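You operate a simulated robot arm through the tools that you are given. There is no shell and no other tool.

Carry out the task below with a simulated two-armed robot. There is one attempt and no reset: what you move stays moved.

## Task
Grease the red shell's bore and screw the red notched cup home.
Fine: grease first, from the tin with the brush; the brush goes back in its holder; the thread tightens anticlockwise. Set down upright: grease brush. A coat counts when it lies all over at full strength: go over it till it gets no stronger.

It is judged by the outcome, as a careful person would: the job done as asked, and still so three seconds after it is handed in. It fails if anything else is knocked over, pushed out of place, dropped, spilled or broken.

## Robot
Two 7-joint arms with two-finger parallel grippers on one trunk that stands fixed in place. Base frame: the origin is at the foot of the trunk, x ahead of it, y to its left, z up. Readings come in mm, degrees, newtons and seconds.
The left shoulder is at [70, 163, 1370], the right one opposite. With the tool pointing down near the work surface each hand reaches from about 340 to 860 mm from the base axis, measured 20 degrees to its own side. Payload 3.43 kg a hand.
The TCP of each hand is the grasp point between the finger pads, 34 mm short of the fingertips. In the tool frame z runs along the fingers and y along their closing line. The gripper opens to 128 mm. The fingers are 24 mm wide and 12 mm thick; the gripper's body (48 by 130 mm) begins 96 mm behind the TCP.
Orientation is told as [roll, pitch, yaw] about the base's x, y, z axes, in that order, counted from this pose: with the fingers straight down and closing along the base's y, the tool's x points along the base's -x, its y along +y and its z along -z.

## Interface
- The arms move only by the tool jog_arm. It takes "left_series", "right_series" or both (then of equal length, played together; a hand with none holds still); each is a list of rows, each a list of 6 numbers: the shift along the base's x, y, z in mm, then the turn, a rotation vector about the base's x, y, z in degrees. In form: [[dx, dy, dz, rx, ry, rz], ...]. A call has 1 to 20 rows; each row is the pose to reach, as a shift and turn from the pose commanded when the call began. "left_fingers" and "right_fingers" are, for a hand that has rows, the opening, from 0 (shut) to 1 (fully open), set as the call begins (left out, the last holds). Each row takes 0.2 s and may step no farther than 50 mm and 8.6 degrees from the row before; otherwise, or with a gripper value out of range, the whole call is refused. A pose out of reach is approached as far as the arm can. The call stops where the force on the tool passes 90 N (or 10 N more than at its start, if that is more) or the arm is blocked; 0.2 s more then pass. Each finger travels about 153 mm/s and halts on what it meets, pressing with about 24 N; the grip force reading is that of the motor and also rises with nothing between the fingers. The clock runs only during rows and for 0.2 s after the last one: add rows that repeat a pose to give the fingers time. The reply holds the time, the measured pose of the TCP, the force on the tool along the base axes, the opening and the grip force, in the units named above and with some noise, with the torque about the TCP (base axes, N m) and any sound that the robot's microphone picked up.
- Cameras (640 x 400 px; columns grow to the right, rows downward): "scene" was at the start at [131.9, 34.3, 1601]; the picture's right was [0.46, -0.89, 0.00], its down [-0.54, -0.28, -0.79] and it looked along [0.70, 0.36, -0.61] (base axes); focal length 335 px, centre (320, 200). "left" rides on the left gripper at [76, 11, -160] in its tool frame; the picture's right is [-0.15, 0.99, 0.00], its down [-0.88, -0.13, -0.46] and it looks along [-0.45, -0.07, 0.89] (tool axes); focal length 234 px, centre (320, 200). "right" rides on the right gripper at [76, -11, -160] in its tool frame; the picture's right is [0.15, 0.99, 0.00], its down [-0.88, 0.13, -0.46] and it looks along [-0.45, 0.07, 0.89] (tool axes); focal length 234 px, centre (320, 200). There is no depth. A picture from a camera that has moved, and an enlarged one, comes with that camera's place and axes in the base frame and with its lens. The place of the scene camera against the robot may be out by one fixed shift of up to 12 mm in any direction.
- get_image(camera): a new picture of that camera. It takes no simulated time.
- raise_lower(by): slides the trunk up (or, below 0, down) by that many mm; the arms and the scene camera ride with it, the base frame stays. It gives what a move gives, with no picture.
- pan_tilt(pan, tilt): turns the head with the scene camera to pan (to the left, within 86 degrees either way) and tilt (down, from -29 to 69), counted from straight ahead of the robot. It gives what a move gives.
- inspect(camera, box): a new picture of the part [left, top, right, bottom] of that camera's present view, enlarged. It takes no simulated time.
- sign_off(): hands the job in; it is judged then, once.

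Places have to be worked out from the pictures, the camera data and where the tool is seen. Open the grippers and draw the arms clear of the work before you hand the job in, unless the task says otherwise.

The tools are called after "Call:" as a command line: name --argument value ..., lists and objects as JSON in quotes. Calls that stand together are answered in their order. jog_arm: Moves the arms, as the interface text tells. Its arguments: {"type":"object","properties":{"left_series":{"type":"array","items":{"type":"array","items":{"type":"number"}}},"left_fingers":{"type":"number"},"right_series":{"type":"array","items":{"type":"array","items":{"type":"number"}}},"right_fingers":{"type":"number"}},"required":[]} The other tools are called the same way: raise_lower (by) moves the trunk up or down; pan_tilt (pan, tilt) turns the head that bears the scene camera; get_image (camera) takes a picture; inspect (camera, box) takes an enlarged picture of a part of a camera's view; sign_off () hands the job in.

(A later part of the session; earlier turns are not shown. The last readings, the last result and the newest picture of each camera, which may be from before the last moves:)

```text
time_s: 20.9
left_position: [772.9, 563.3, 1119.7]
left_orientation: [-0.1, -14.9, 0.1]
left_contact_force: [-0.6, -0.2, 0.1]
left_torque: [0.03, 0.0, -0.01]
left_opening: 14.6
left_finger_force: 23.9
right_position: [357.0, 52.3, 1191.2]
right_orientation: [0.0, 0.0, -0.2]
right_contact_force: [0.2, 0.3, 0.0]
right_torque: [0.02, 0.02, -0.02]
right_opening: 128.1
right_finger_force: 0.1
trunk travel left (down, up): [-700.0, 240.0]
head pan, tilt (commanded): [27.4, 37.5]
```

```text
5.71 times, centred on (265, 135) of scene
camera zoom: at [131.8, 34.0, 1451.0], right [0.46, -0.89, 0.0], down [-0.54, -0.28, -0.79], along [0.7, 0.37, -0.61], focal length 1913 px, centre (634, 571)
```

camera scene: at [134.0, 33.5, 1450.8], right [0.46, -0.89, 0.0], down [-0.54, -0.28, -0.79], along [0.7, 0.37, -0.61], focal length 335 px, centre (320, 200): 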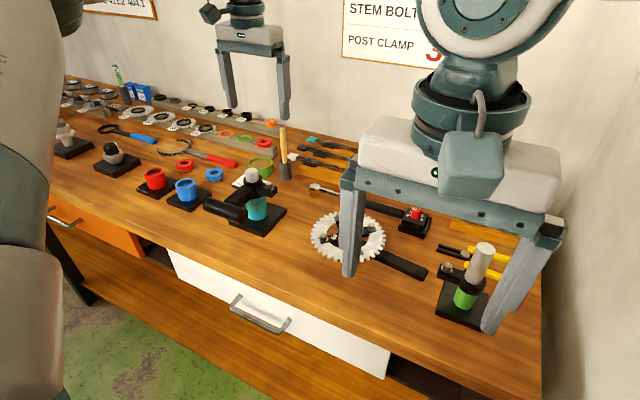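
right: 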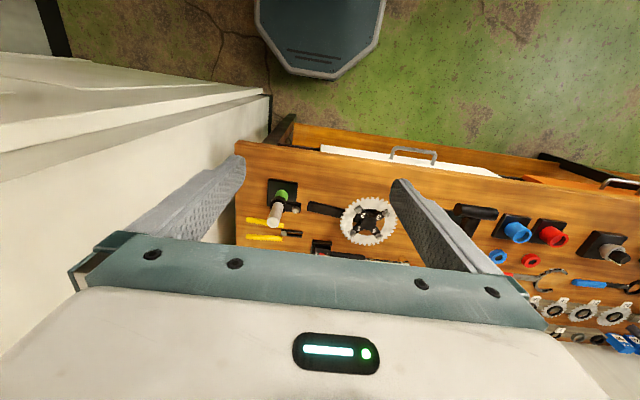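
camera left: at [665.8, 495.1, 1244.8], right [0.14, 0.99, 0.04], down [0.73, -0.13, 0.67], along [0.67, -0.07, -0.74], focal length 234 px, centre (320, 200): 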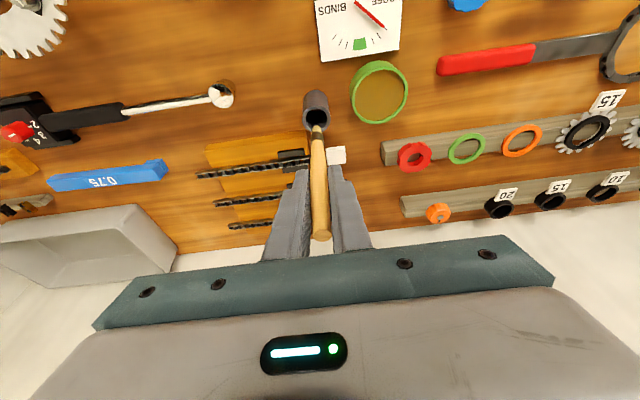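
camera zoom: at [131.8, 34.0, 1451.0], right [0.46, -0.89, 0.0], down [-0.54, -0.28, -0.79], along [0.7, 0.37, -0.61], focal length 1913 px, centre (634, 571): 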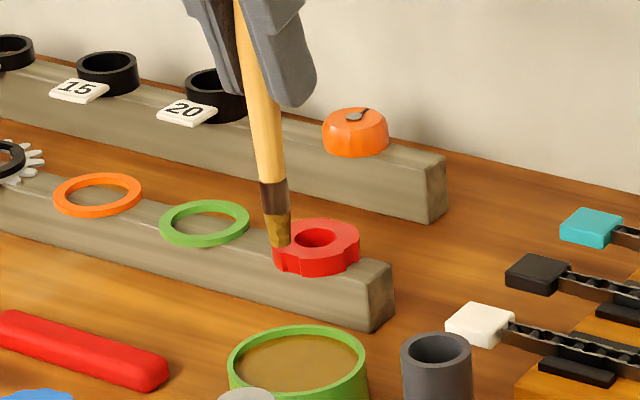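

The bristles are loaded with grease; tip is ~111 mm below the grasp. Now carrying the brush at height over to the red shell near (577, 759).

Call:
jog_arm --left_series '[[-5, 5, 15, 0, 0, 0], [-20, 20, 30, 0, 0, 0], [-45, 45, 30, 0, 0, 0], [-72, 72, 30, 0, 0, 0], [-100, 100, 30, 0, 0, 0], [-128, 128, 30, 0, 0, 0], [-156, 156, 30, 0, 0, 0], [-180, 180, 30, 0, 0, 0], [-195, 194, 20, 0, 0, 0], [-195, 194, 10, 0, 0, 0], [-195, 194, 10, 0, 0, 0]]'

Call:
get_image --camera "left"

Call:
get_image --camera "scene"

```text
time_s: 23.4
left_position: [578.2, 755.9, 1129.0]
left_orientation: [-0.2, -15.0, 0.1]
left_contact_force: [-0.2, -0.1, -0.5]
left_torque: [-0.03, 0.03, -0.01]
left_opening: 14.8
left_finger_force: 23.9
right_position: [357.4, 51.4, 1190.4]
right_orientation: [-0.1, -0.1, -0.1]
right_contact_force: [0.2, 0.3, 0.4]
right_torque: [0.01, 0.04, -0.02]
right_opening: 128.0
right_finger_force: 0.1
trunk travel left (down, up): [-700.0, 240.0]
head pan, tilt (commanded): [27.4, 37.5]
```

```text
taken
camera left: at [464.1, 768.3, 1264.8], right [0.14, 0.99, 0.04], down [0.73, -0.13, 0.67], along [0.67, -0.07, -0.74], focal length 234 px, centre (320, 200)
```

left: 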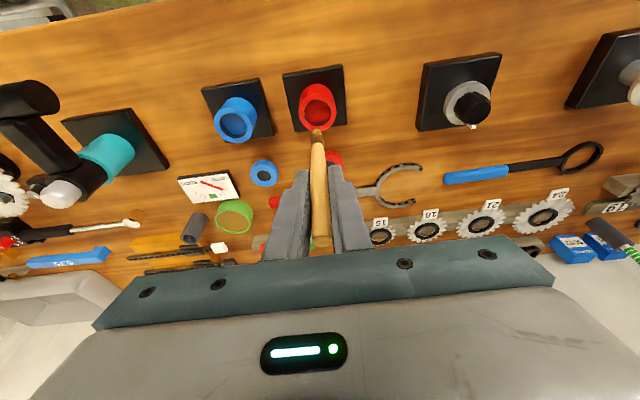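

```text
taken
camera scene: at [131.7, 34.2, 1451.0], right [0.46, -0.89, 0.0], down [-0.54, -0.28, -0.79], along [0.7, 0.37, -0.61], focal length 335 px, centre (320, 200)
```

scene: 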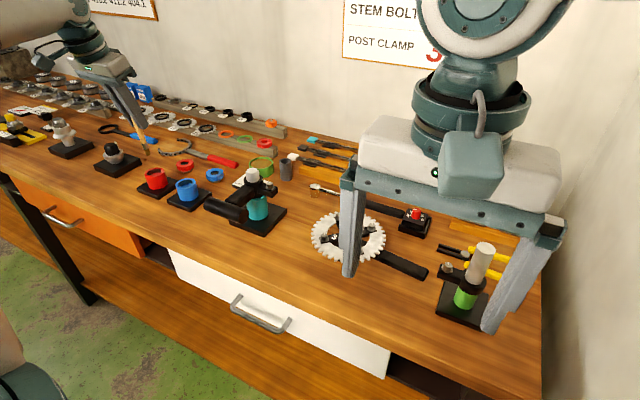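

The brush hovers near the red shell. Zooming in both views to align the tip with the bore.

Call:
inspect --camera "left" --box '[270, 60, 370, 150]'

Call:
inspect --camera "scene" --box '[120, 120, 200, 200]'

```text
4.44 times, centred on (320, 105) of left
camera zoom: at [464.1, 768.3, 1264.8], right [0.14, 0.99, 0.04], down [0.73, -0.13, 0.67], along [0.67, -0.07, -0.74], focal length 1041 px, centre (320, 622)
```

zoom: 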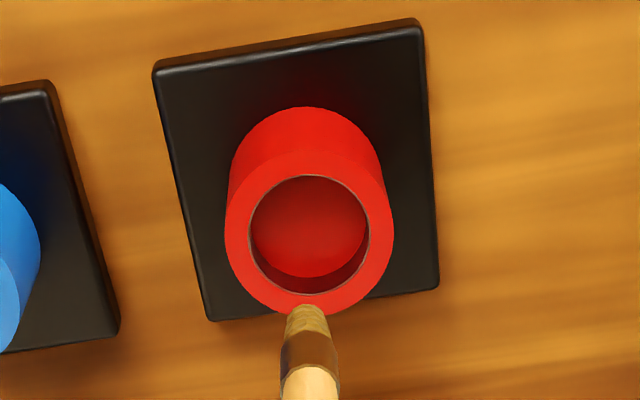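

```text
5.00 times, centred on (160, 160) of scene
camera zoom: at [131.7, 34.2, 1451.0], right [0.46, -0.89, 0.0], down [-0.54, -0.28, -0.79], along [0.7, 0.37, -0.61], focal length 1674 px, centre (1120, 400)
```

zoom: 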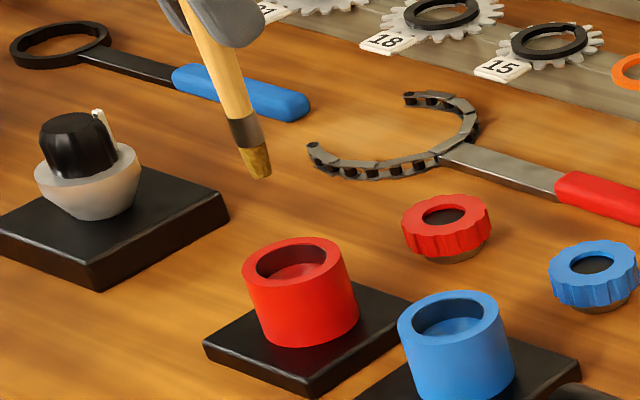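

Bore centre comes out near (577.5, 758.8), top z≈965–985, tip at ~(578, 757.6, 1018). I'll lower 35 mm and check the alignment again.

Call:
jog_arm --left_series '[[0, 1, -12, 0, 0, 0], [0, 1, -24, 0, 0, 0], [0, 1, -35, 0, 0, 0], [0, 1, -35, 0, 0, 0]]'

Call:
inspect --camera "left" --box '[270, 60, 370, 150]'

Call:
inspect --camera "scene" --box '[120, 130, 200, 210]'

```text
time_s: 24.4
left_position: [578.3, 757.3, 1094.1]
left_orientation: [-0.2, -15.0, 0.1]
left_contact_force: [-0.4, 0.0, 0.1]
left_torque: [-0.05, 0.02, 0.0]
left_opening: 14.9
left_finger_force: 23.9
right_position: [356.7, 52.3, 1191.0]
right_orientation: [-0.1, 0.1, -0.2]
right_contact_force: [0.7, 0.8, -0.3]
right_torque: [0.01, 0.0, -0.01]
right_opening: 127.8
right_finger_force: 0.1
trunk travel left (down, up): [-700.0, 240.0]
head pan, tilt (commanded): [27.4, 37.5]
```

```text
4.44 times, centred on (320, 105) of left
camera zoom: at [464.2, 769.1, 1229.3], right [0.14, 0.99, 0.04], down [0.73, -0.13, 0.67], along [0.67, -0.07, -0.74], focal length 1041 px, centre (320, 622)
```

zoom: 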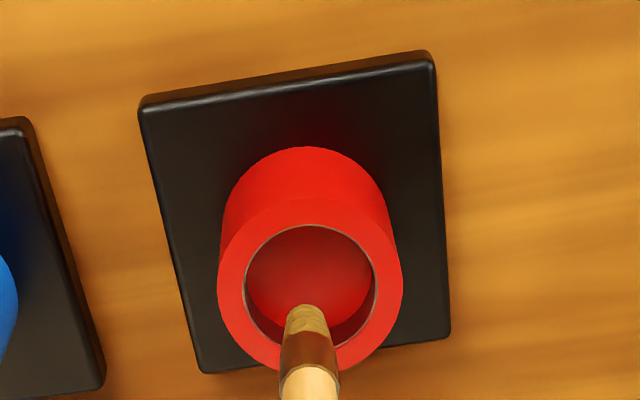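

```text
5.00 times, centred on (160, 170) of scene
camera zoom: at [131.9, 34.2, 1451.0], right [0.46, -0.89, 0.0], down [-0.54, -0.28, -0.79], along [0.7, 0.36, -0.61], focal length 1674 px, centre (1120, 350)
```

zoom: 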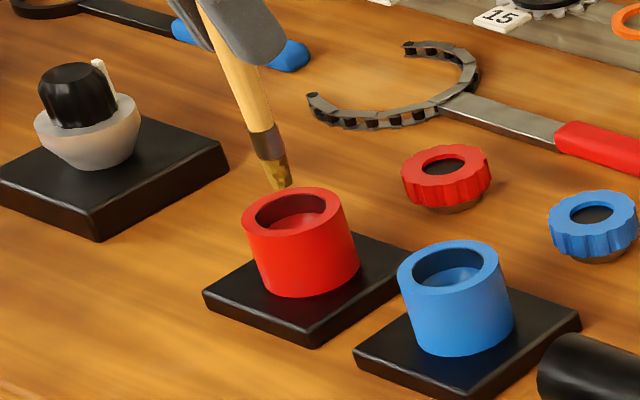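

Both views now agree: bore centre ≈ (581, 759), rim z≈964, bore ~33 mm wide and only ~12 mm deep. Lowering the tip into the bore, gently.

Call:
jog_arm --left_series '[[2, 1, -8, 0, 0, 0], [2, 1, -16, 0, 0, 0], [2, 1, -22, 0, 0, 0], [2, 1, -27, 0, 0, 0], [2, 1, -27, 0, 0, 0]]'

Call:
inspect --camera "left" --box '[270, 80, 370, 150]'

Call:
inspect --camera "scene" --box '[130, 140, 190, 200]'

```text
time_s: 25.6
left_position: [581.4, 758.9, 1068.6]
left_orientation: [0.0, -15.0, 0.2]
left_contact_force: [0.5, 0.2, 0.1]
left_torque: [0.0, -0.01, -0.03]
left_opening: 14.6
left_finger_force: 24.3
right_position: [356.3, 53.0, 1191.0]
right_orientation: [0.0, 0.1, 0.0]
right_contact_force: [0.1, 0.3, -0.2]
right_torque: [-0.07, 0.0, 0.01]
right_opening: 128.1
right_finger_force: 0.0
trunk travel left (down, up): [-700.0, 240.0]
head pan, tilt (commanded): [27.4, 37.5]
```

```text
5.71 times, centred on (320, 115) of left
camera zoom: at [465.9, 770.6, 1202.5], right [0.14, 0.99, 0.04], down [0.73, -0.13, 0.67], along [0.67, -0.07, -0.74], focal length 1338 px, centre (320, 686)
```

zoom: 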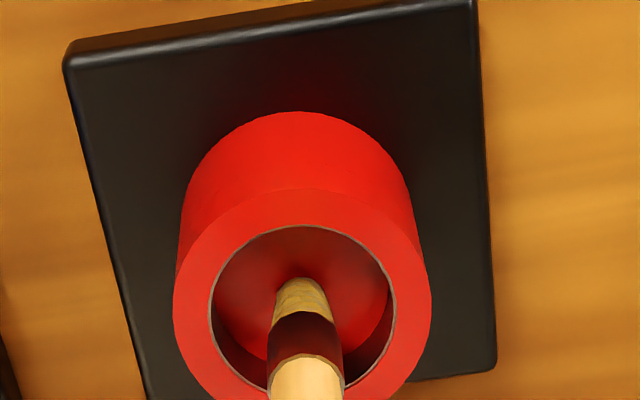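

```text
6.67 times, centred on (160, 170) of scene
camera zoom: at [131.8, 34.2, 1451.0], right [0.46, -0.89, 0.0], down [-0.54, -0.28, -0.79], along [0.7, 0.36, -0.61], focal length 2232 px, centre (1387, 400)
```

zoom: 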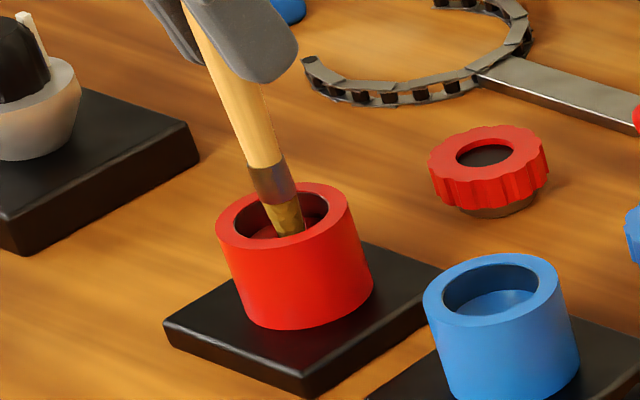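

The tip is inside the bore, ~3.5 mm short of centre in x. I'll centre it, then probe towards the +y wall to find contact.

Call:
jog_arm --left_series '[[4, 0, 0, 0, 0, 0], [4, 6, 0, 0, 0, 0], [4, 11, 0, 0, 0, 0], [4, 11, 0, 0, 0, 0]]'

Call:
inspect --camera "left" --box '[270, 80, 370, 150]'

Call:
inspect --camera "scene" --box '[140, 150, 180, 190]'

```text
time_s: 26.6
left_position: [585.3, 771.4, 1067.2]
left_orientation: [-0.1, -14.9, 0.1]
left_contact_force: [0.4, 0.3, 0.2]
left_torque: [-0.01, 0.0, -0.02]
left_opening: 14.8
left_finger_force: 24.3
right_position: [357.3, 51.4, 1191.4]
right_orientation: [0.0, 0.0, 0.0]
right_contact_force: [-0.4, -0.5, -0.5]
right_torque: [0.02, -0.02, 0.0]
right_opening: 128.2
right_finger_force: 0.2
trunk travel left (down, up): [-700.0, 240.0]
head pan, tilt (commanded): [27.4, 37.5]
```

```text
5.71 times, centred on (320, 115) of left
camera zoom: at [469.7, 782.0, 1202.6], right [0.14, 0.99, 0.04], down [0.73, -0.13, 0.67], along [0.67, -0.07, -0.74], focal length 1338 px, centre (320, 686)
```

zoom: 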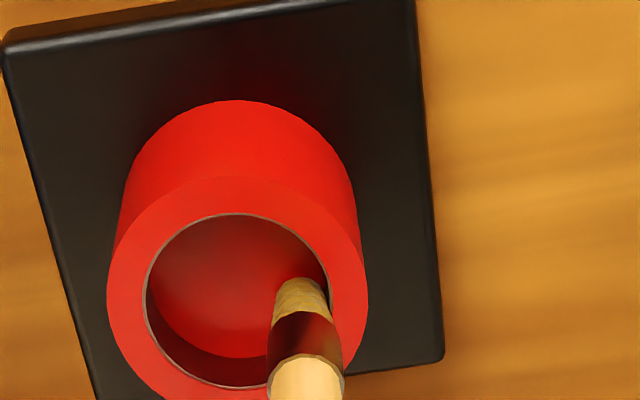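

```text
10.00 times, centred on (160, 170) of scene
camera zoom: at [132.0, 34.2, 1451.0], right [0.46, -0.89, 0.0], down [-0.54, -0.28, -0.79], along [0.7, 0.36, -0.61], focal length 3348 px, centre (1920, 500)
```

zoom: 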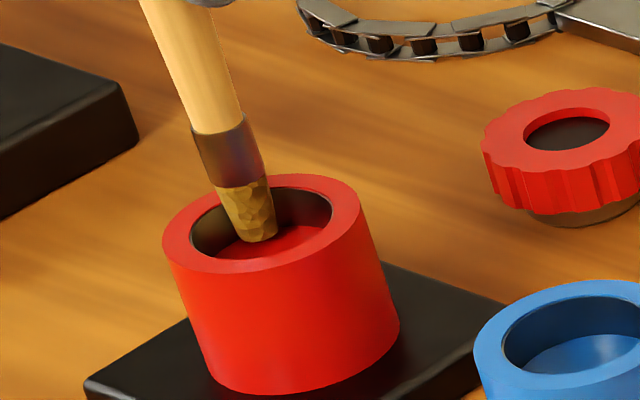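

No contact force yet; bore centre refined to (585, 759.3), radius ~17.5. I'll press 2 mm further to +y and see whether force and coat appear.

Call:
jog_arm --left_series '[[0, 1, 0, 0, 0, 0], [0, 2, 0, 0, 0, 0], [0, 2, 0, 0, 0, 0]]'

Call:
inspect --camera "left" --box '[270, 80, 370, 150]'

Call:
inspect --camera "scene" --box '[140, 150, 180, 190]'

```text
time_s: 27.4
left_position: [584.0, 773.1, 1067.7]
left_orientation: [-0.1, -15.0, 0.1]
left_contact_force: [0.7, -1.1, 0.2]
left_torque: [-0.07, 0.03, 0.0]
left_opening: 14.9
left_finger_force: 23.9
right_position: [356.7, 52.3, 1191.1]
right_orientation: [0.0, 0.0, 0.0]
right_contact_force: [0.1, -0.3, 0.7]
right_torque: [-0.01, 0.01, -0.02]
right_opening: 128.3
right_finger_force: 0.1
trunk travel left (down, up): [-700.0, 240.0]
head pan, tilt (commanded): [27.4, 37.5]
```

```text
5.71 times, centred on (320, 115) of left
camera zoom: at [469.6, 783.8, 1202.8], right [0.14, 0.99, 0.04], down [0.73, -0.13, 0.67], along [0.67, -0.07, -0.74], focal length 1338 px, centre (320, 686)
```

zoom: 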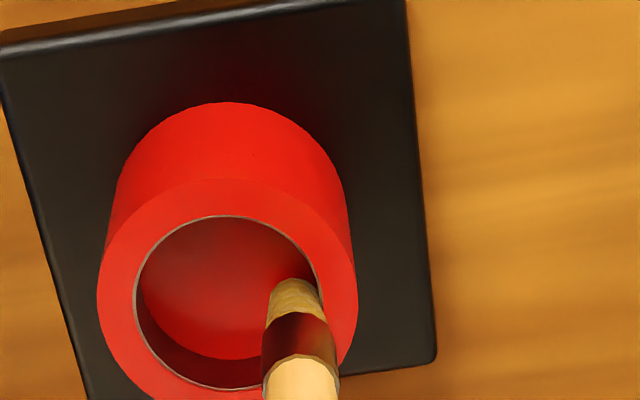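

```text
10.00 times, centred on (160, 170) of scene
camera zoom: at [131.8, 34.2, 1451.0], right [0.46, -0.89, 0.0], down [-0.54, -0.28, -0.79], along [0.7, 0.36, -0.61], focal length 3348 px, centre (1920, 500)
```

zoom: 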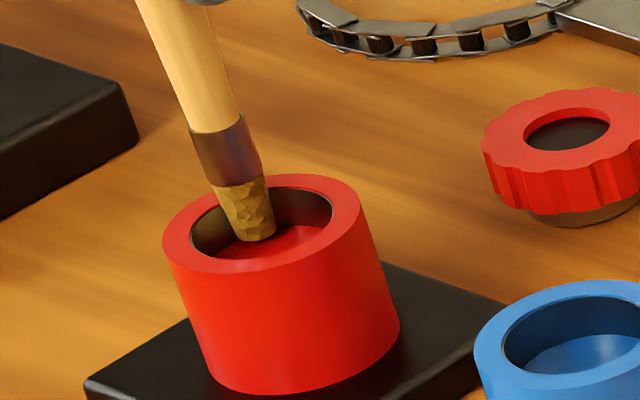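

Light contact with the wall (torque rises, tip stops). Now a full circle around the bore wall at radius ~14 mm.

Call:
jog_arm --left_series '[[5.4, -0.3, 0, 0, 0, 0], [9.6, -2.8, 0, 0, 0, 0], [12.8, -6.6, 0, 0, 0, 0], [14.5, -11.2, 0, 0, 0, 0], [14.5, -16.2, 0, 0, 0, 0], [12.8, -20.8, 0, 0, 0, 0], [9.6, -24.6, 0, 0, 0, 0], [5.4, -27, 0, 0, 0, 0], [0.5, -27.9, 0, 0, 0, 0], [-4.4, -27, 0, 0, 0, 0], [-8.6, -24.6, 0, 0, 0, 0], [-11.8, -20.8, 0, 0, 0, 0], [-13.5, -16.2, 0, 0, 0, 0], [-13.5, -11.2, 0, 0, 0, 0], [-11.8, -6.6, 0, 0, 0, 0], [-8.6, -2.8, 0, 0, 0, 0], [-4.4, -0.3, 0, 0, 0, 0], [0.5, 0.5, 0, 0, 0, 0], [0.5, 0.5, 0, 0, 0, 0]]'

Call:
inspect --camera "left" --box '[270, 80, 370, 150]'

Call:
inspect --camera "scene" --box '[140, 150, 180, 190]'

```text
time_s: 31.4
left_position: [583.9, 774.1, 1065.9]
left_orientation: [0.0, -15.2, 0.1]
left_contact_force: [0.3, 0.1, -0.3]
left_torque: [-0.02, 0.0, -0.02]
left_opening: 14.5
left_finger_force: 24.4
right_position: [357.4, 51.9, 1190.8]
right_orientation: [0.0, 0.0, -0.1]
right_contact_force: [-0.2, 0.0, -0.4]
right_torque: [0.0, -0.03, 0.01]
right_opening: 128.1
right_finger_force: 0.1
trunk travel left (down, up): [-700.0, 240.0]
head pan, tilt (commanded): [27.4, 37.5]
```

```text
5.71 times, centred on (320, 115) of left
camera zoom: at [469.9, 784.6, 1202.4], right [0.14, 0.99, 0.04], down [0.73, -0.13, 0.67], along [0.67, -0.07, -0.74], focal length 1338 px, centre (320, 686)
```

zoom: 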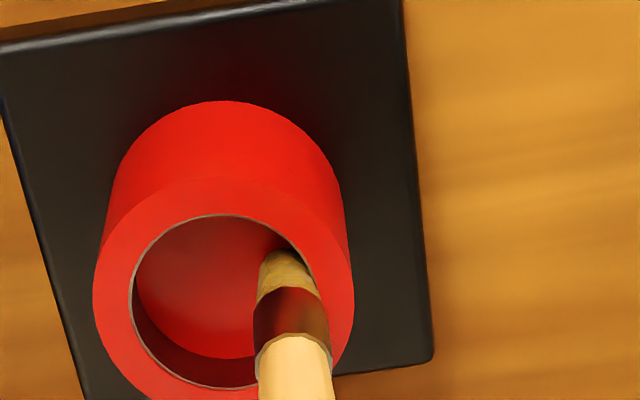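

```text
10.00 times, centred on (160, 170) of scene
camera zoom: at [131.7, 34.6, 1451.0], right [0.46, -0.89, 0.0], down [-0.54, -0.28, -0.79], along [0.7, 0.36, -0.61], focal length 3348 px, centre (1920, 500)
```

zoom: 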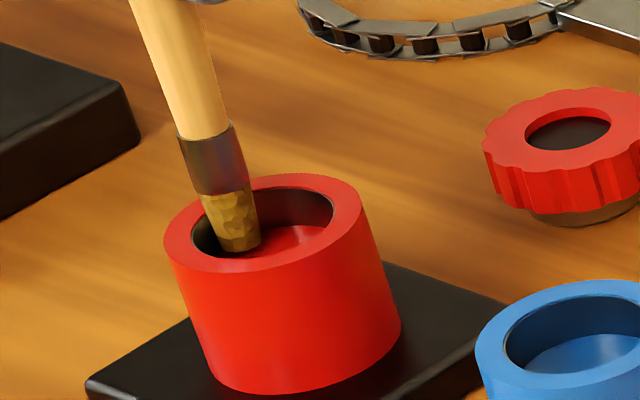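

The brush pivoted ~5° in the grip (tip now leaning to −x), which suggests the true bore centre is nearer x≈580. I'll lift out, look at the coat, and re-tilt so the brush is vertical again.

Call:
jog_arm --left_series '[[3, -8, 0, 0, 0, 0], [3, -13, 12, 0, 0, 0], [3, -13, 24, 0, -3, 0], [3, -13, 36, 0, -5.5, 0], [3, -13, 36, 0, -5.5, 0]]'

Call:
inspect --camera "left" --box '[270, 60, 370, 150]'

Call:
inspect --camera "scene" --box '[140, 140, 200, 200]'

```text
time_s: 32.5
left_position: [587.8, 760.0, 1103.8]
left_orientation: [-0.1, -20.6, 0.0]
left_contact_force: [0.2, 0.3, 0.0]
left_torque: [0.04, 0.02, -0.03]
left_opening: 14.6
left_finger_force: 24.2
right_position: [357.3, 52.5, 1191.9]
right_orientation: [0.0, 0.0, -0.1]
right_contact_force: [0.6, 0.3, 0.2]
right_torque: [0.03, 0.02, -0.01]
right_opening: 128.1
right_finger_force: 0.1
trunk travel left (down, up): [-700.0, 240.0]
head pan, tilt (commanded): [27.4, 37.5]
```

```text
4.44 times, centred on (320, 105) of left
camera zoom: at [461.2, 771.3, 1226.5], right [0.14, 0.99, 0.05], down [0.67, -0.13, 0.74], along [0.73, -0.07, -0.68], focal length 1041 px, centre (320, 622)
```

zoom: 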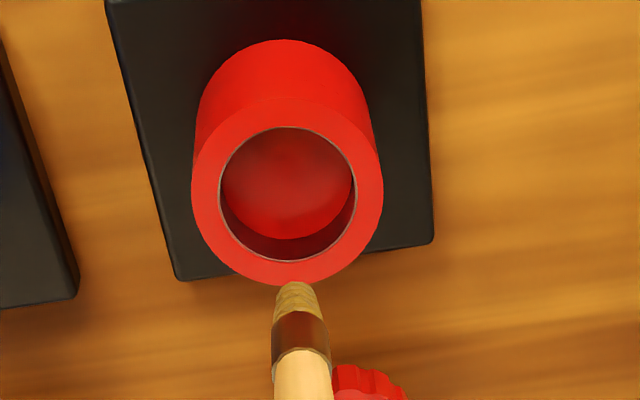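

```text
6.67 times, centred on (170, 170) of scene
camera zoom: at [132.3, 34.1, 1450.9], right [0.46, -0.89, 0.0], down [-0.54, -0.28, -0.79], along [0.7, 0.36, -0.61], focal length 2232 px, centre (1320, 400)
```

zoom: 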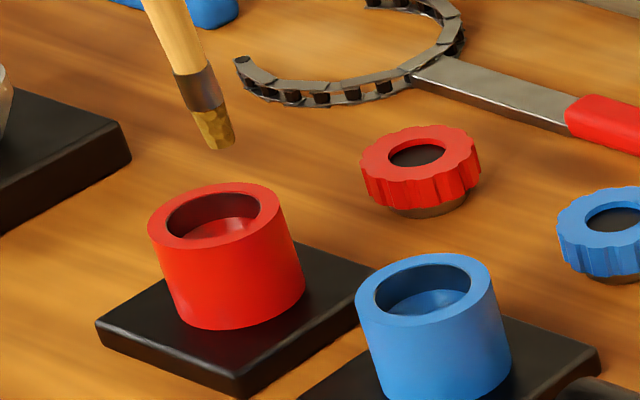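

Zooming right in on the bore to judge whether any grease coat shows.

Call:
inspect --camera "scene" --box '[150, 160, 180, 185]'

Call:
inspect --camera "left" --box '[295, 70, 335, 110]'

Call:
inspect --camera "scene" --box '[175, 170, 215, 200]'

```text
16.00 times, centred on (165, 172) of scene
camera zoom: at [132.3, 34.1, 1450.9], right [0.46, -0.89, 0.0], down [-0.54, -0.28, -0.79], along [0.7, 0.36, -0.61], focal length 5357 px, centre (2800, 640)
```

zoom: 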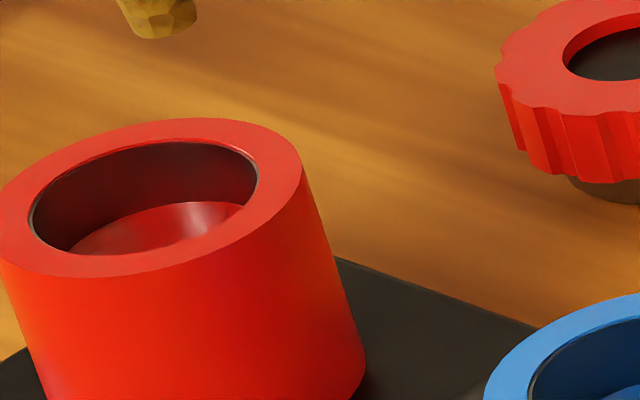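

```text
10.00 times, centred on (315, 90) of left
camera zoom: at [461.2, 771.3, 1226.5], right [0.14, 0.99, 0.05], down [0.67, -0.13, 0.74], along [0.73, -0.07, -0.68], focal length 2342 px, centre (370, 1300)
```

zoom: 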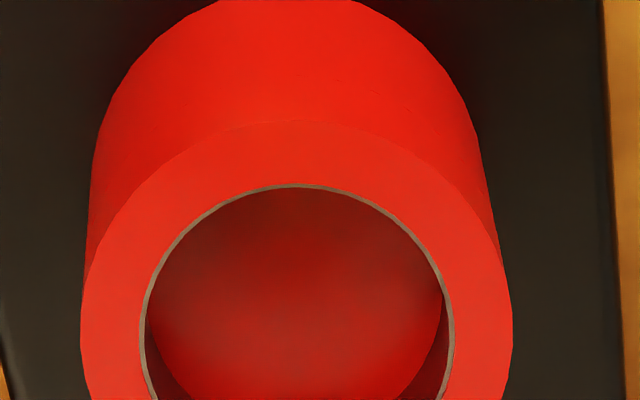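

```text
13.33 times, centred on (195, 185) of scene
camera zoom: at [132.3, 34.1, 1450.9], right [0.46, -0.89, 0.0], down [-0.54, -0.28, -0.79], along [0.7, 0.36, -0.61], focal length 4464 px, centre (1987, 400)
```

zoom: 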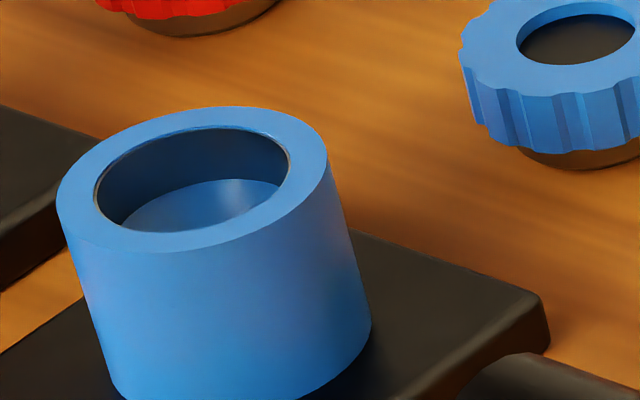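

The brush is vertical again; bore centre ≈ (580, 759.5), rim z≈973. No obvious brown coat yet, so I'll lower again, centred better, and sweep a full circle.

Call:
jog_arm --left_series '[[-7.8, -1, -12, 0, 0, 0], [-7.8, -1, -24, 0, 0, 0], [-7.8, -1, -36, 0, 0, 0], [-7.8, 12.9, -36, 0, 0, 0], [-2.5, 11.8, -36, 0, 0, 0], [2, 8.8, -36, 0, 0, 0], [5, 4.3, -36, 0, 0, 0], [6.1, -1, -36, 0, 0, 0], [5, -6.3, -36, 0, 0, 0], [2, -10.8, -36, 0, 0, 0], [-2.5, -13.8, -36, 0, 0, 0], [-7.8, -14.9, -36, 0, 0, 0], [-13.1, -13.8, -36, 0, 0, 0], [-17.6, -10.8, -36, 0, 0, 0], [-20.6, -6.3, -36, 0, 0, 0], [-21.7, -1, -36, 0, 0, 0], [-20.6, 4.3, -36, 0, 0, 0], [-17.6, 8.8, -36, 0, 0, 0], [-13.1, 11.8, -36, 0, 0, 0], [-7.8, 12.9, -36, 0, 0, 0]]'

Call:
inspect --camera "left" --box '[270, 60, 370, 150]'

Call:
inspect --camera "scene" --box '[145, 155, 185, 190]'

```text
time_s: 36.8
left_position: [579.4, 772.5, 1067.4]
left_orientation: [0.0, -20.6, 0.1]
left_contact_force: [-1.7, -2.5, 1.1]
left_torque: [-0.21, 0.06, 0.01]
left_opening: 15.2
left_finger_force: 24.3
right_position: [356.3, 51.7, 1190.8]
right_orientation: [0.0, -0.1, 0.0]
right_contact_force: [0.2, 0.0, 0.4]
right_torque: [-0.01, 0.01, 0.02]
right_opening: 127.9
right_finger_force: 0.1
trunk travel left (down, up): [-700.0, 240.0]
head pan, tilt (commanded): [27.4, 37.5]
```

```text
4.44 times, centred on (320, 105) of left
camera zoom: at [452.8, 783.8, 1191.5], right [0.14, 0.99, 0.05], down [0.66, -0.13, 0.74], along [0.73, -0.07, -0.68], focal length 1041 px, centre (320, 622)
```

zoom: 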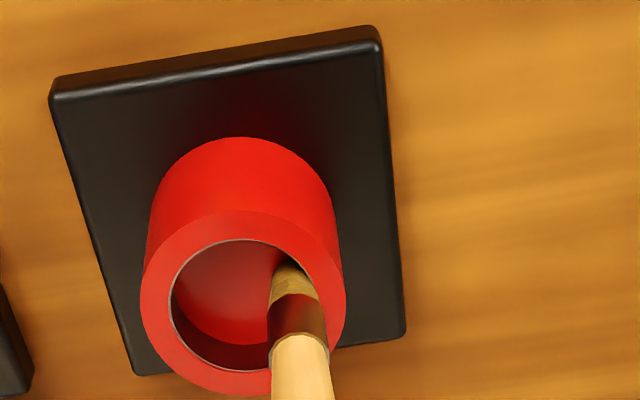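

```text
11.43 times, centred on (165, 172) of scene
camera zoom: at [132.0, 33.4, 1451.0], right [0.46, -0.89, 0.0], down [-0.54, -0.28, -0.79], along [0.7, 0.37, -0.61], focal length 3826 px, centre (2091, 514)
```

zoom: 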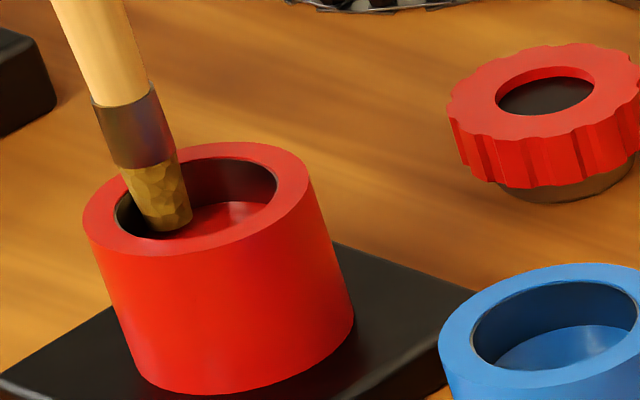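

Contact felt at the wall (torque −0.21). Zooming in closely on the wall to see if the colour has changed.

Call:
inspect --camera "scene" --box '[152, 160, 176, 180]'

Call:
inspect --camera "left" --box '[285, 95, 325, 125]'

```text
16.00 times, centred on (164, 170) of scene
camera zoom: at [132.0, 33.4, 1451.0], right [0.46, -0.89, 0.0], down [-0.54, -0.28, -0.79], along [0.7, 0.37, -0.61], focal length 5357 px, centre (2816, 680)
```

zoom: 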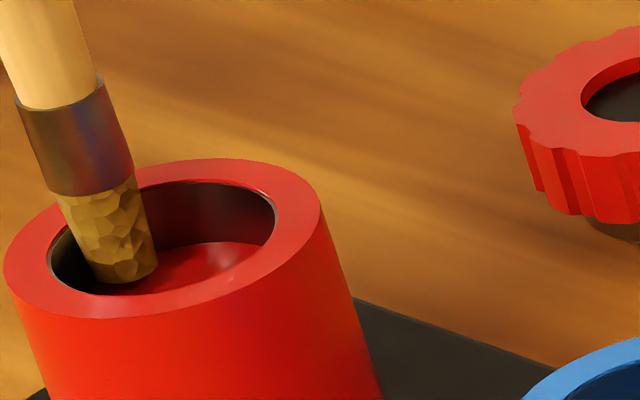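

```text
13.33 times, centred on (305, 110) of left
camera zoom: at [452.8, 783.8, 1191.5], right [0.14, 0.99, 0.05], down [0.66, -0.13, 0.74], along [0.73, -0.07, -0.68], focal length 3122 px, centre (520, 1400)
```

zoom: 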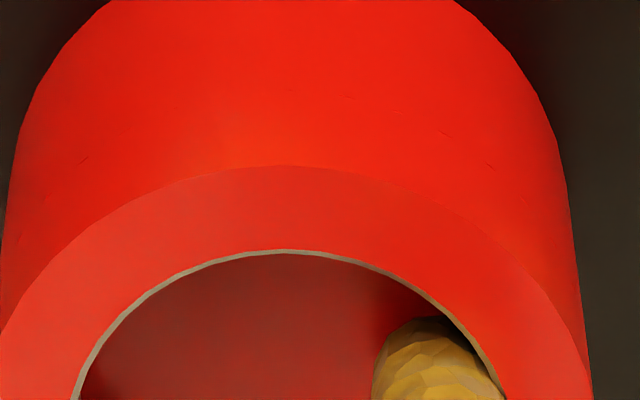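

I'll lift the brush out and back the hand off so the left camera can look into the bore at a better angle.

Call:
jog_arm --left_series '[[0, -7, 0, 0, 0, 0], [0, -12, 10, 0, 0, 0], [0, -12, 35, 0, 0, 0], [-35, -12, 45, 0, 0, 0], [-75, -12, 45, 0, 0, 0], [-75, -12, 45, 0, 0, 0]]'

Call:
get_image --camera "left"

Call:
inspect --camera "scene" --box '[145, 155, 185, 190]'

```text
time_s: 38.1
left_position: [505.6, 758.6, 1112.0]
left_orientation: [0.0, -20.4, 0.0]
left_contact_force: [0.2, -0.1, 0.0]
left_torque: [0.04, 0.01, 0.02]
left_opening: 14.9
left_finger_force: 23.6
right_position: [358.3, 51.0, 1190.0]
right_orientation: [0.1, 0.0, -0.1]
right_contact_force: [0.5, 0.1, -0.6]
right_torque: [0.03, 0.0, -0.02]
right_opening: 128.0
right_finger_force: 0.1
trunk travel left (down, up): [-700.0, 240.0]
head pan, tilt (commanded): [27.4, 37.5]
```

```text
taken
camera left: at [379.0, 770.1, 1236.5], right [0.14, 0.99, 0.05], down [0.67, -0.13, 0.73], along [0.73, -0.07, -0.68], focal length 234 px, centre (320, 200)
```

left: 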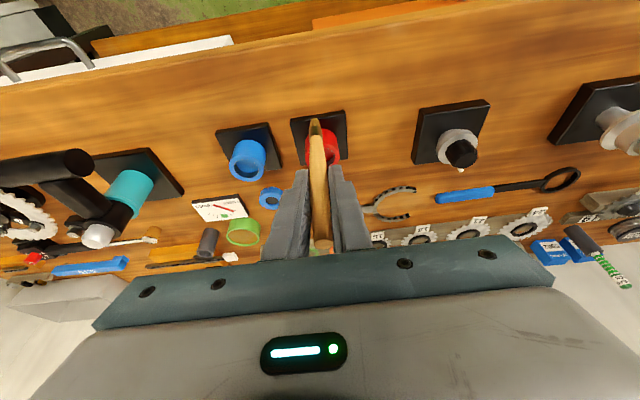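

```text
11.43 times, centred on (165, 172) of scene
camera zoom: at [133.6, 32.9, 1450.9], right [0.46, -0.89, 0.0], down [-0.54, -0.28, -0.79], along [0.7, 0.37, -0.61], focal length 3826 px, centre (2091, 514)
```

zoom: 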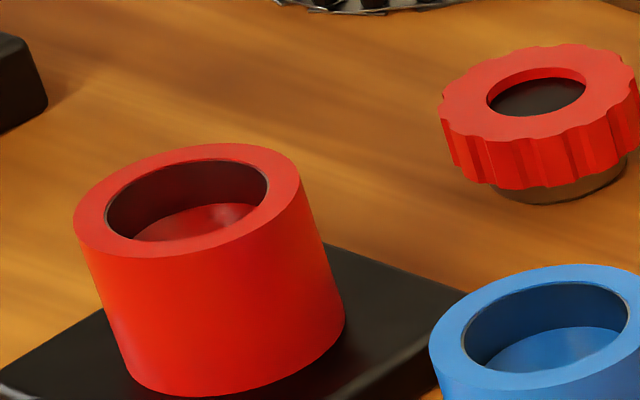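

The brush blocks the view; shifting the hand sideways to see the bore past it.

Call:
jog_arm --left_series '[[0, 25, 0, 0, 0, 0], [0, 50, 0, 0, 0, 0], [0, 50, 0, 0, 0, 0]]'

Call:
inspect --camera "left" --box '[265, 120, 315, 160]'

Call:
inspect --camera "left" --box '[220, 100, 330, 180]'

```text
time_s: 39.0
left_position: [504.3, 811.6, 1113.5]
left_orientation: [-0.1, -20.6, 0.1]
left_contact_force: [-0.4, 0.0, 0.1]
left_torque: [0.0, 0.02, 0.01]
left_opening: 15.0
left_finger_force: 24.1
right_position: [357.3, 52.1, 1192.0]
right_orientation: [0.0, 0.1, 0.0]
right_contact_force: [-1.2, -0.4, 0.1]
right_torque: [0.02, 0.0, 0.03]
right_opening: 128.0
right_finger_force: 0.0
trunk travel left (down, up): [-700.0, 240.0]
head pan, tilt (commanded): [27.4, 37.5]
```

```text
10.00 times, centred on (290, 140) of left
camera zoom: at [377.4, 822.4, 1236.5], right [0.14, 0.99, 0.05], down [0.66, -0.13, 0.74], along [0.74, -0.07, -0.67], focal length 2342 px, centre (620, 800)
```

zoom: 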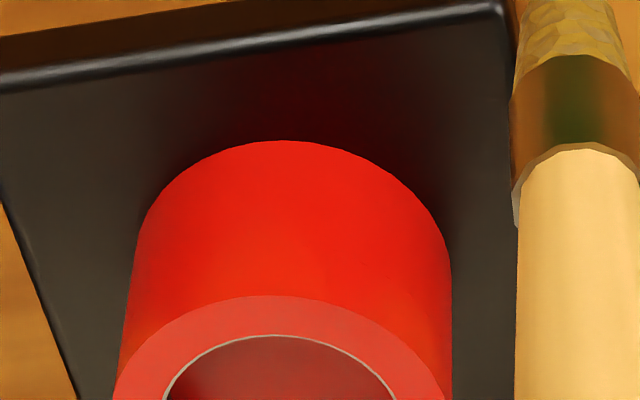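

```text
5.00 times, centred on (275, 140) of left
camera zoom: at [377.4, 822.4, 1236.5], right [0.14, 0.99, 0.05], down [0.66, -0.13, 0.74], along [0.74, -0.07, -0.67], focal length 1171 px, centre (545, 500)
```

zoom: 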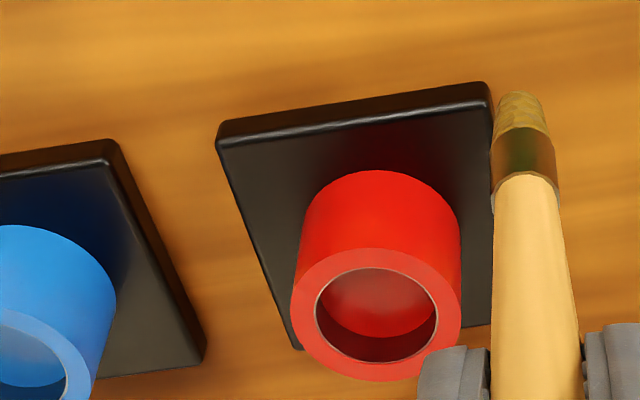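

I'll zoom tighter on the bore wall itself and compare with the ungreased blue shell.

Call:
inspect --camera "left" --box '[274, 142, 302, 160]'

Call:
inspect --camera "left" --box '[205, 148, 245, 178]'

Call:
inspect --camera "scene" --box '[150, 164, 176, 180]'

Call:
inspect --camera "scene" --box '[180, 174, 206, 190]'

```text
16.00 times, centred on (288, 151) of left
camera zoom: at [377.4, 822.4, 1236.5], right [0.14, 0.99, 0.05], down [0.66, -0.13, 0.74], along [0.74, -0.07, -0.67], focal length 3747 px, centre (832, 984)
```

zoom: 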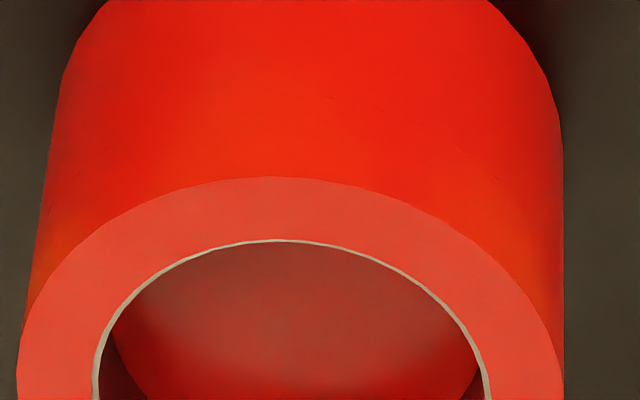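

```text
13.33 times, centred on (225, 163) of left
camera zoom: at [377.4, 822.4, 1236.5], right [0.14, 0.99, 0.05], down [0.66, -0.13, 0.74], along [0.74, -0.07, -0.67], focal length 3122 px, centre (1587, 693)
```

zoom: 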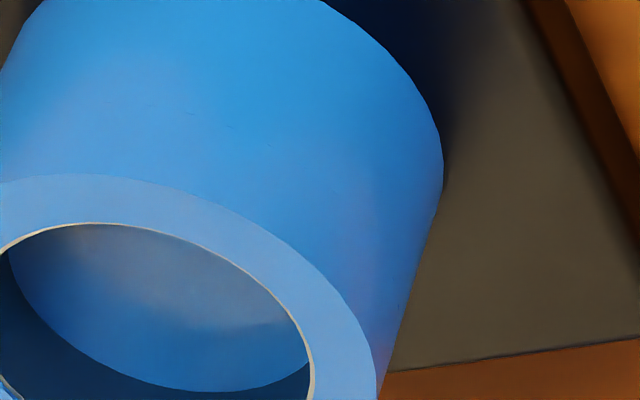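

```text
16.00 times, centred on (163, 172) of scene
camera zoom: at [131.3, 34.4, 1451.0], right [0.46, -0.89, 0.0], down [-0.54, -0.28, -0.79], along [0.7, 0.36, -0.61], focal length 5357 px, centre (2832, 648)
```

zoom: 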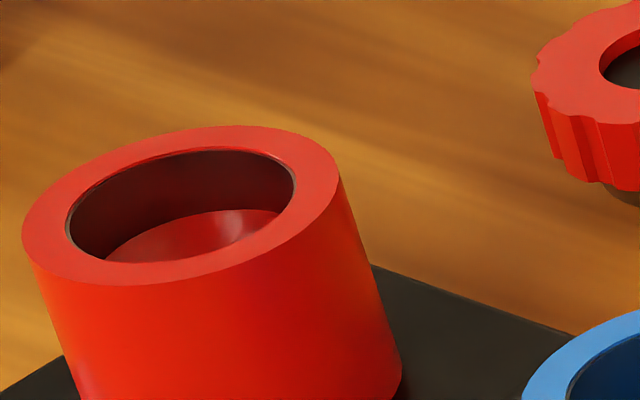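

```text
16.00 times, centred on (193, 182) of scene
camera zoom: at [131.3, 34.4, 1451.0], right [0.46, -0.89, 0.0], down [-0.54, -0.28, -0.79], along [0.7, 0.36, -0.61], focal length 5357 px, centre (2352, 488)
```

zoom: 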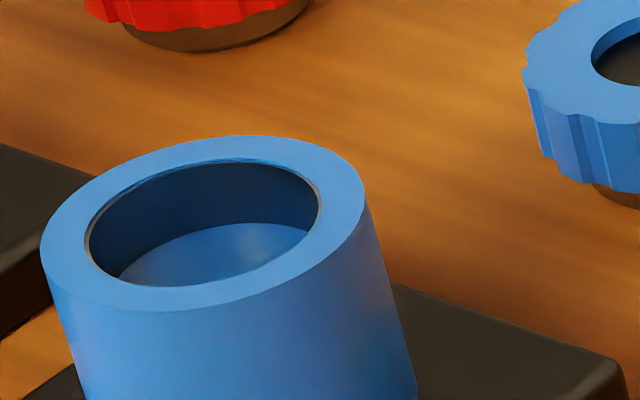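

No visible coat yet. I'll go back in and work one spot (the far wall facing the scene camera) firmly with short strokes, then look for a colour change there.

Call:
jog_arm --left_series '[[38, -26, 0, 0, 0, 0], [76, -51, 0, 0, 0, 0], [76, -51, -15, 0, 0, 0], [76, -51, -30, 0, 0, 0], [76, -51, -45, 0, 0, 0], [81, -44, -45, 0, 0, 0], [85, -40, -45, 0, 0, 0], [88, -42.5, -45, 0, 0, 0], [82, -38, -45, 0, 0, 0], [88, -42.5, -45, 0, 0, 0], [82, -38, -45, 0, 0, 0], [88, -42.5, -45, 0, 0, 0], [82, -38, -45, 0, 0, 0], [85, -40, -45, 0, 0, 0], [85.5, -39.3, -45, 0, 0, 0], [85.5, -39.3, -45, 0, 0, 0]]'

Call:
inspect --camera "scene" --box '[150, 160, 176, 180]'

Call:
inspect --camera "left" --box '[270, 80, 350, 130]'

```text
time_s: 42.4
left_position: [589.6, 771.7, 1068.6]
left_orientation: [-0.1, -20.5, 0.2]
left_contact_force: [-2.1, -1.9, -0.9]
left_torque: [-0.12, 0.24, -0.02]
left_opening: 15.0
left_finger_force: 23.8
right_position: [358.5, 51.9, 1190.6]
right_orientation: [0.1, -0.1, 0.0]
right_contact_force: [0.0, 0.1, 0.0]
right_torque: [-0.02, 0.0, 0.0]
right_opening: 128.0
right_finger_force: 0.0
trunk travel left (down, up): [-700.0, 240.0]
head pan, tilt (commanded): [27.4, 37.5]
```

```text
16.00 times, centred on (163, 170) of scene
camera zoom: at [131.5, 34.2, 1451.0], right [0.46, -0.89, 0.0], down [-0.54, -0.28, -0.79], along [0.7, 0.37, -0.61], focal length 5357 px, centre (2832, 680)
```

zoom: 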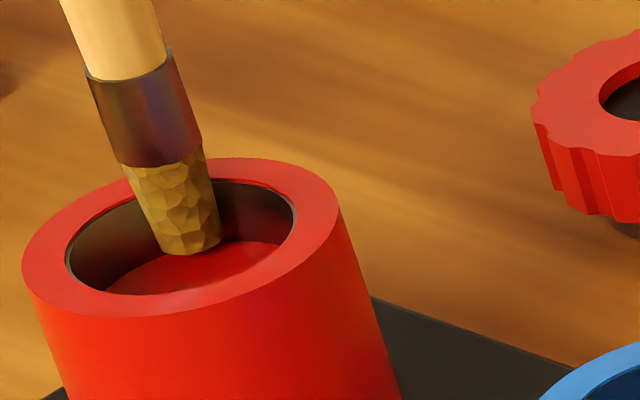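

```text
8.00 times, centred on (310, 105) of left
camera zoom: at [463.3, 783.1, 1191.3], right [0.14, 0.99, 0.05], down [0.66, -0.13, 0.74], along [0.73, -0.07, -0.68], focal length 1873 px, centre (400, 960)
```

zoom: 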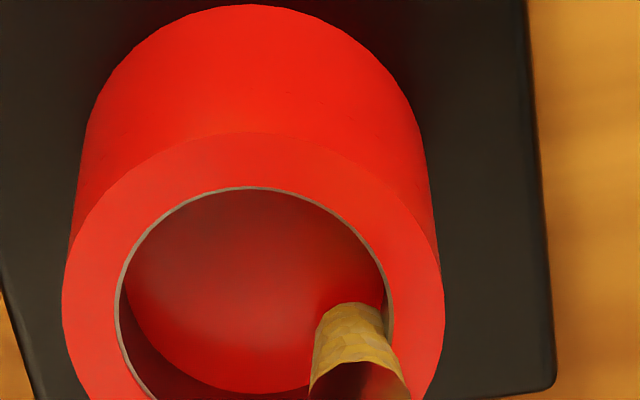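

Contact is firm here (torque 0.27 N·m). Moving the brush away from the wall and up to see the spot.

Call:
jog_arm --left_series '[[-5, -6, 0, 0, 0, 0], [-9, -11, 5, 0, 0, 0], [-9, -11, 30, 0, 0, 0], [-9, -60, 45, 0, 0, 0], [-9, -60, 45, 0, 0, 0]]'

Call:
inspect --camera "scene" --box '[150, 160, 176, 180]'

Call:
inspect --camera "left" --box '[320, 70, 380, 110]'

Call:
get_image --camera "left"

```text
refused: row 4 steps farther than a row can; nothing moved
```

```text
16.00 times, centred on (163, 170) of scene
camera zoom: at [131.5, 34.2, 1451.0], right [0.46, -0.89, 0.0], down [-0.54, -0.28, -0.79], along [0.7, 0.37, -0.61], focal length 5357 px, centre (2832, 680)
```

zoom: 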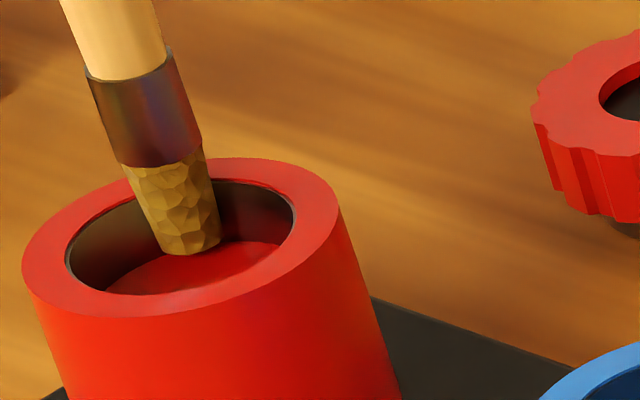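

```text
10.00 times, centred on (350, 90) of left
camera zoom: at [463.3, 783.1, 1191.3], right [0.14, 0.99, 0.05], down [0.66, -0.13, 0.74], along [0.73, -0.07, -0.68], focal length 2342 px, centre (20, 1300)
```

zoom: 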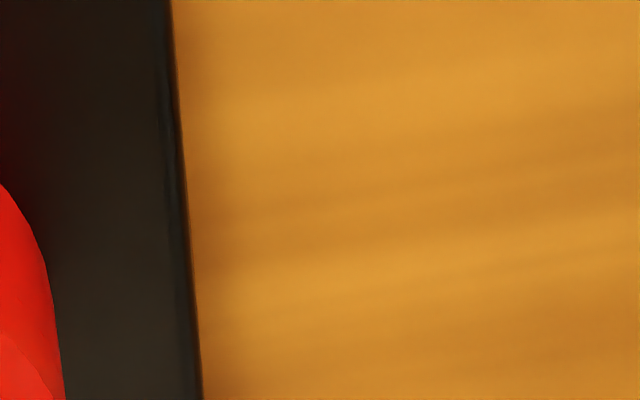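

```text
taken
camera left: at [463.3, 783.1, 1191.3], right [0.14, 0.99, 0.05], down [0.66, -0.13, 0.74], along [0.73, -0.07, -0.68], focal length 234 px, centre (320, 200)
```

left: 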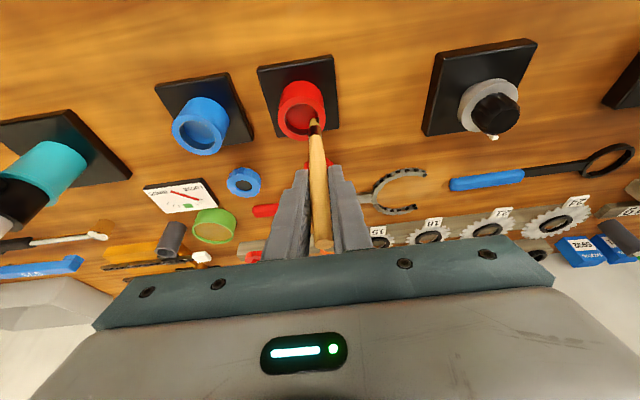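

Retrying with smaller steps: back to the bore centre, up, and a little aside.

Call:
jog_arm --left_series '[[-5, -6, 0, 0, 0, 0], [-9, -11, 5, 0, 0, 0], [-9, -11, 30, 0, 0, 0], [-9, -11, 45, 0, 0, 0], [-9, -11, 45, 0, 0, 0]]'

Call:
inspect --camera "scene" --box '[150, 160, 176, 180]'

Call:
inspect --camera "left" --box '[290, 60, 340, 110]'

```text
time_s: 43.5
left_position: [581.4, 761.6, 1114.0]
left_orientation: [-0.1, -20.4, 0.1]
left_contact_force: [0.1, -0.3, -0.1]
left_torque: [0.02, -0.04, 0.03]
left_opening: 14.8
left_finger_force: 23.9
right_position: [356.7, 51.2, 1192.0]
right_orientation: [0.1, -0.1, 0.0]
right_contact_force: [-1.2, -0.8, -0.2]
right_torque: [0.01, 0.0, -0.01]
right_opening: 128.1
right_finger_force: 0.0
trunk travel left (down, up): [-700.0, 240.0]
head pan, tilt (commanded): [27.4, 37.5]
```

```text
16.00 times, centred on (163, 170) of scene
camera zoom: at [132.0, 34.6, 1451.0], right [0.46, -0.89, 0.0], down [-0.54, -0.28, -0.79], along [0.7, 0.36, -0.61], focal length 5357 px, centre (2832, 680)
```

zoom: 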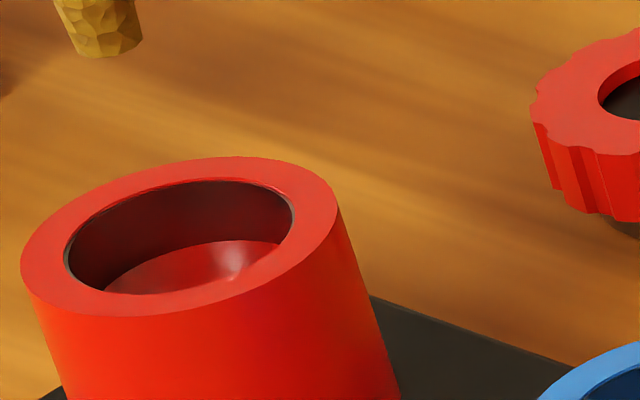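

```text
8.00 times, centred on (315, 85) of left
camera zoom: at [455.1, 772.6, 1235.9], right [0.14, 0.99, 0.05], down [0.66, -0.13, 0.74], along [0.73, -0.07, -0.68], focal length 1873 px, centre (360, 1120)
```

zoom: 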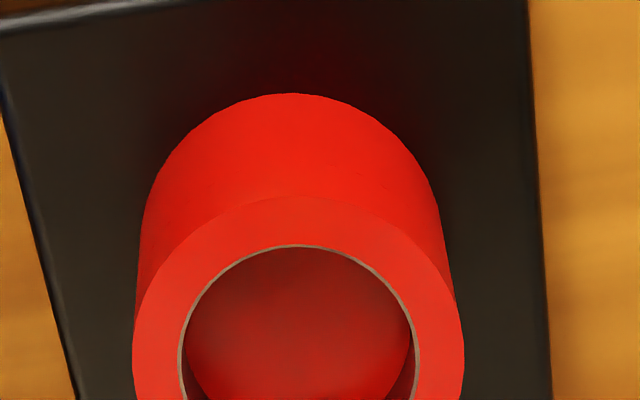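

Still no visible coat: the liner just reflects. The bristles are tapered, so their upper part meets the rim before the tip reaches the wall; I should lean the brush so the tip presses outward. Checking current tip position first.

Call:
inspect --camera "left" --box '[280, 80, 360, 150]'

Call:
inspect --camera "scene" --box '[130, 120, 190, 180]'

```text
5.71 times, centred on (320, 115) of left
camera zoom: at [455.1, 772.6, 1235.9], right [0.14, 0.99, 0.05], down [0.66, -0.13, 0.74], along [0.73, -0.07, -0.68], focal length 1338 px, centre (320, 686)
```

zoom: 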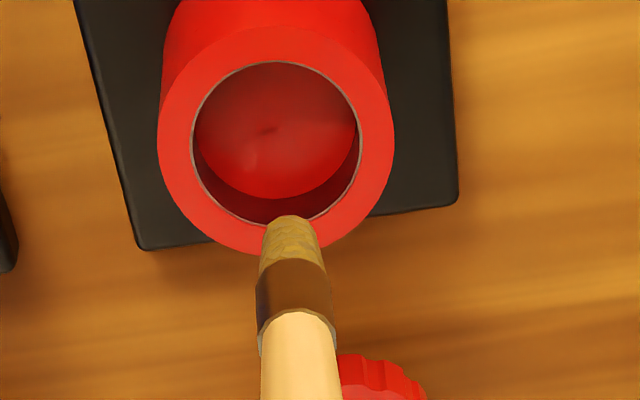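

```text
6.67 times, centred on (160, 150) of scene
camera zoom: at [132.0, 34.6, 1451.0], right [0.46, -0.89, 0.0], down [-0.54, -0.28, -0.79], along [0.7, 0.36, -0.61], focal length 2232 px, centre (1387, 533)
```

zoom: 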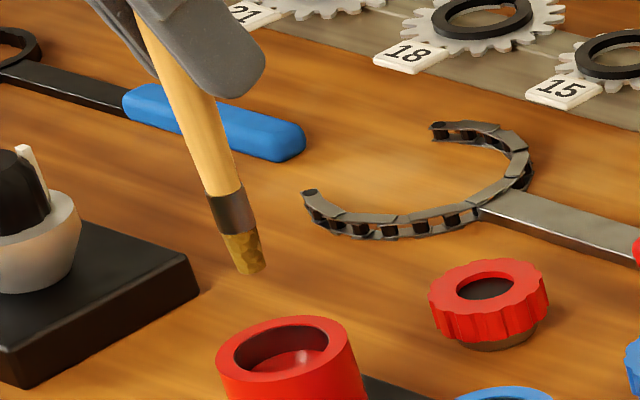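

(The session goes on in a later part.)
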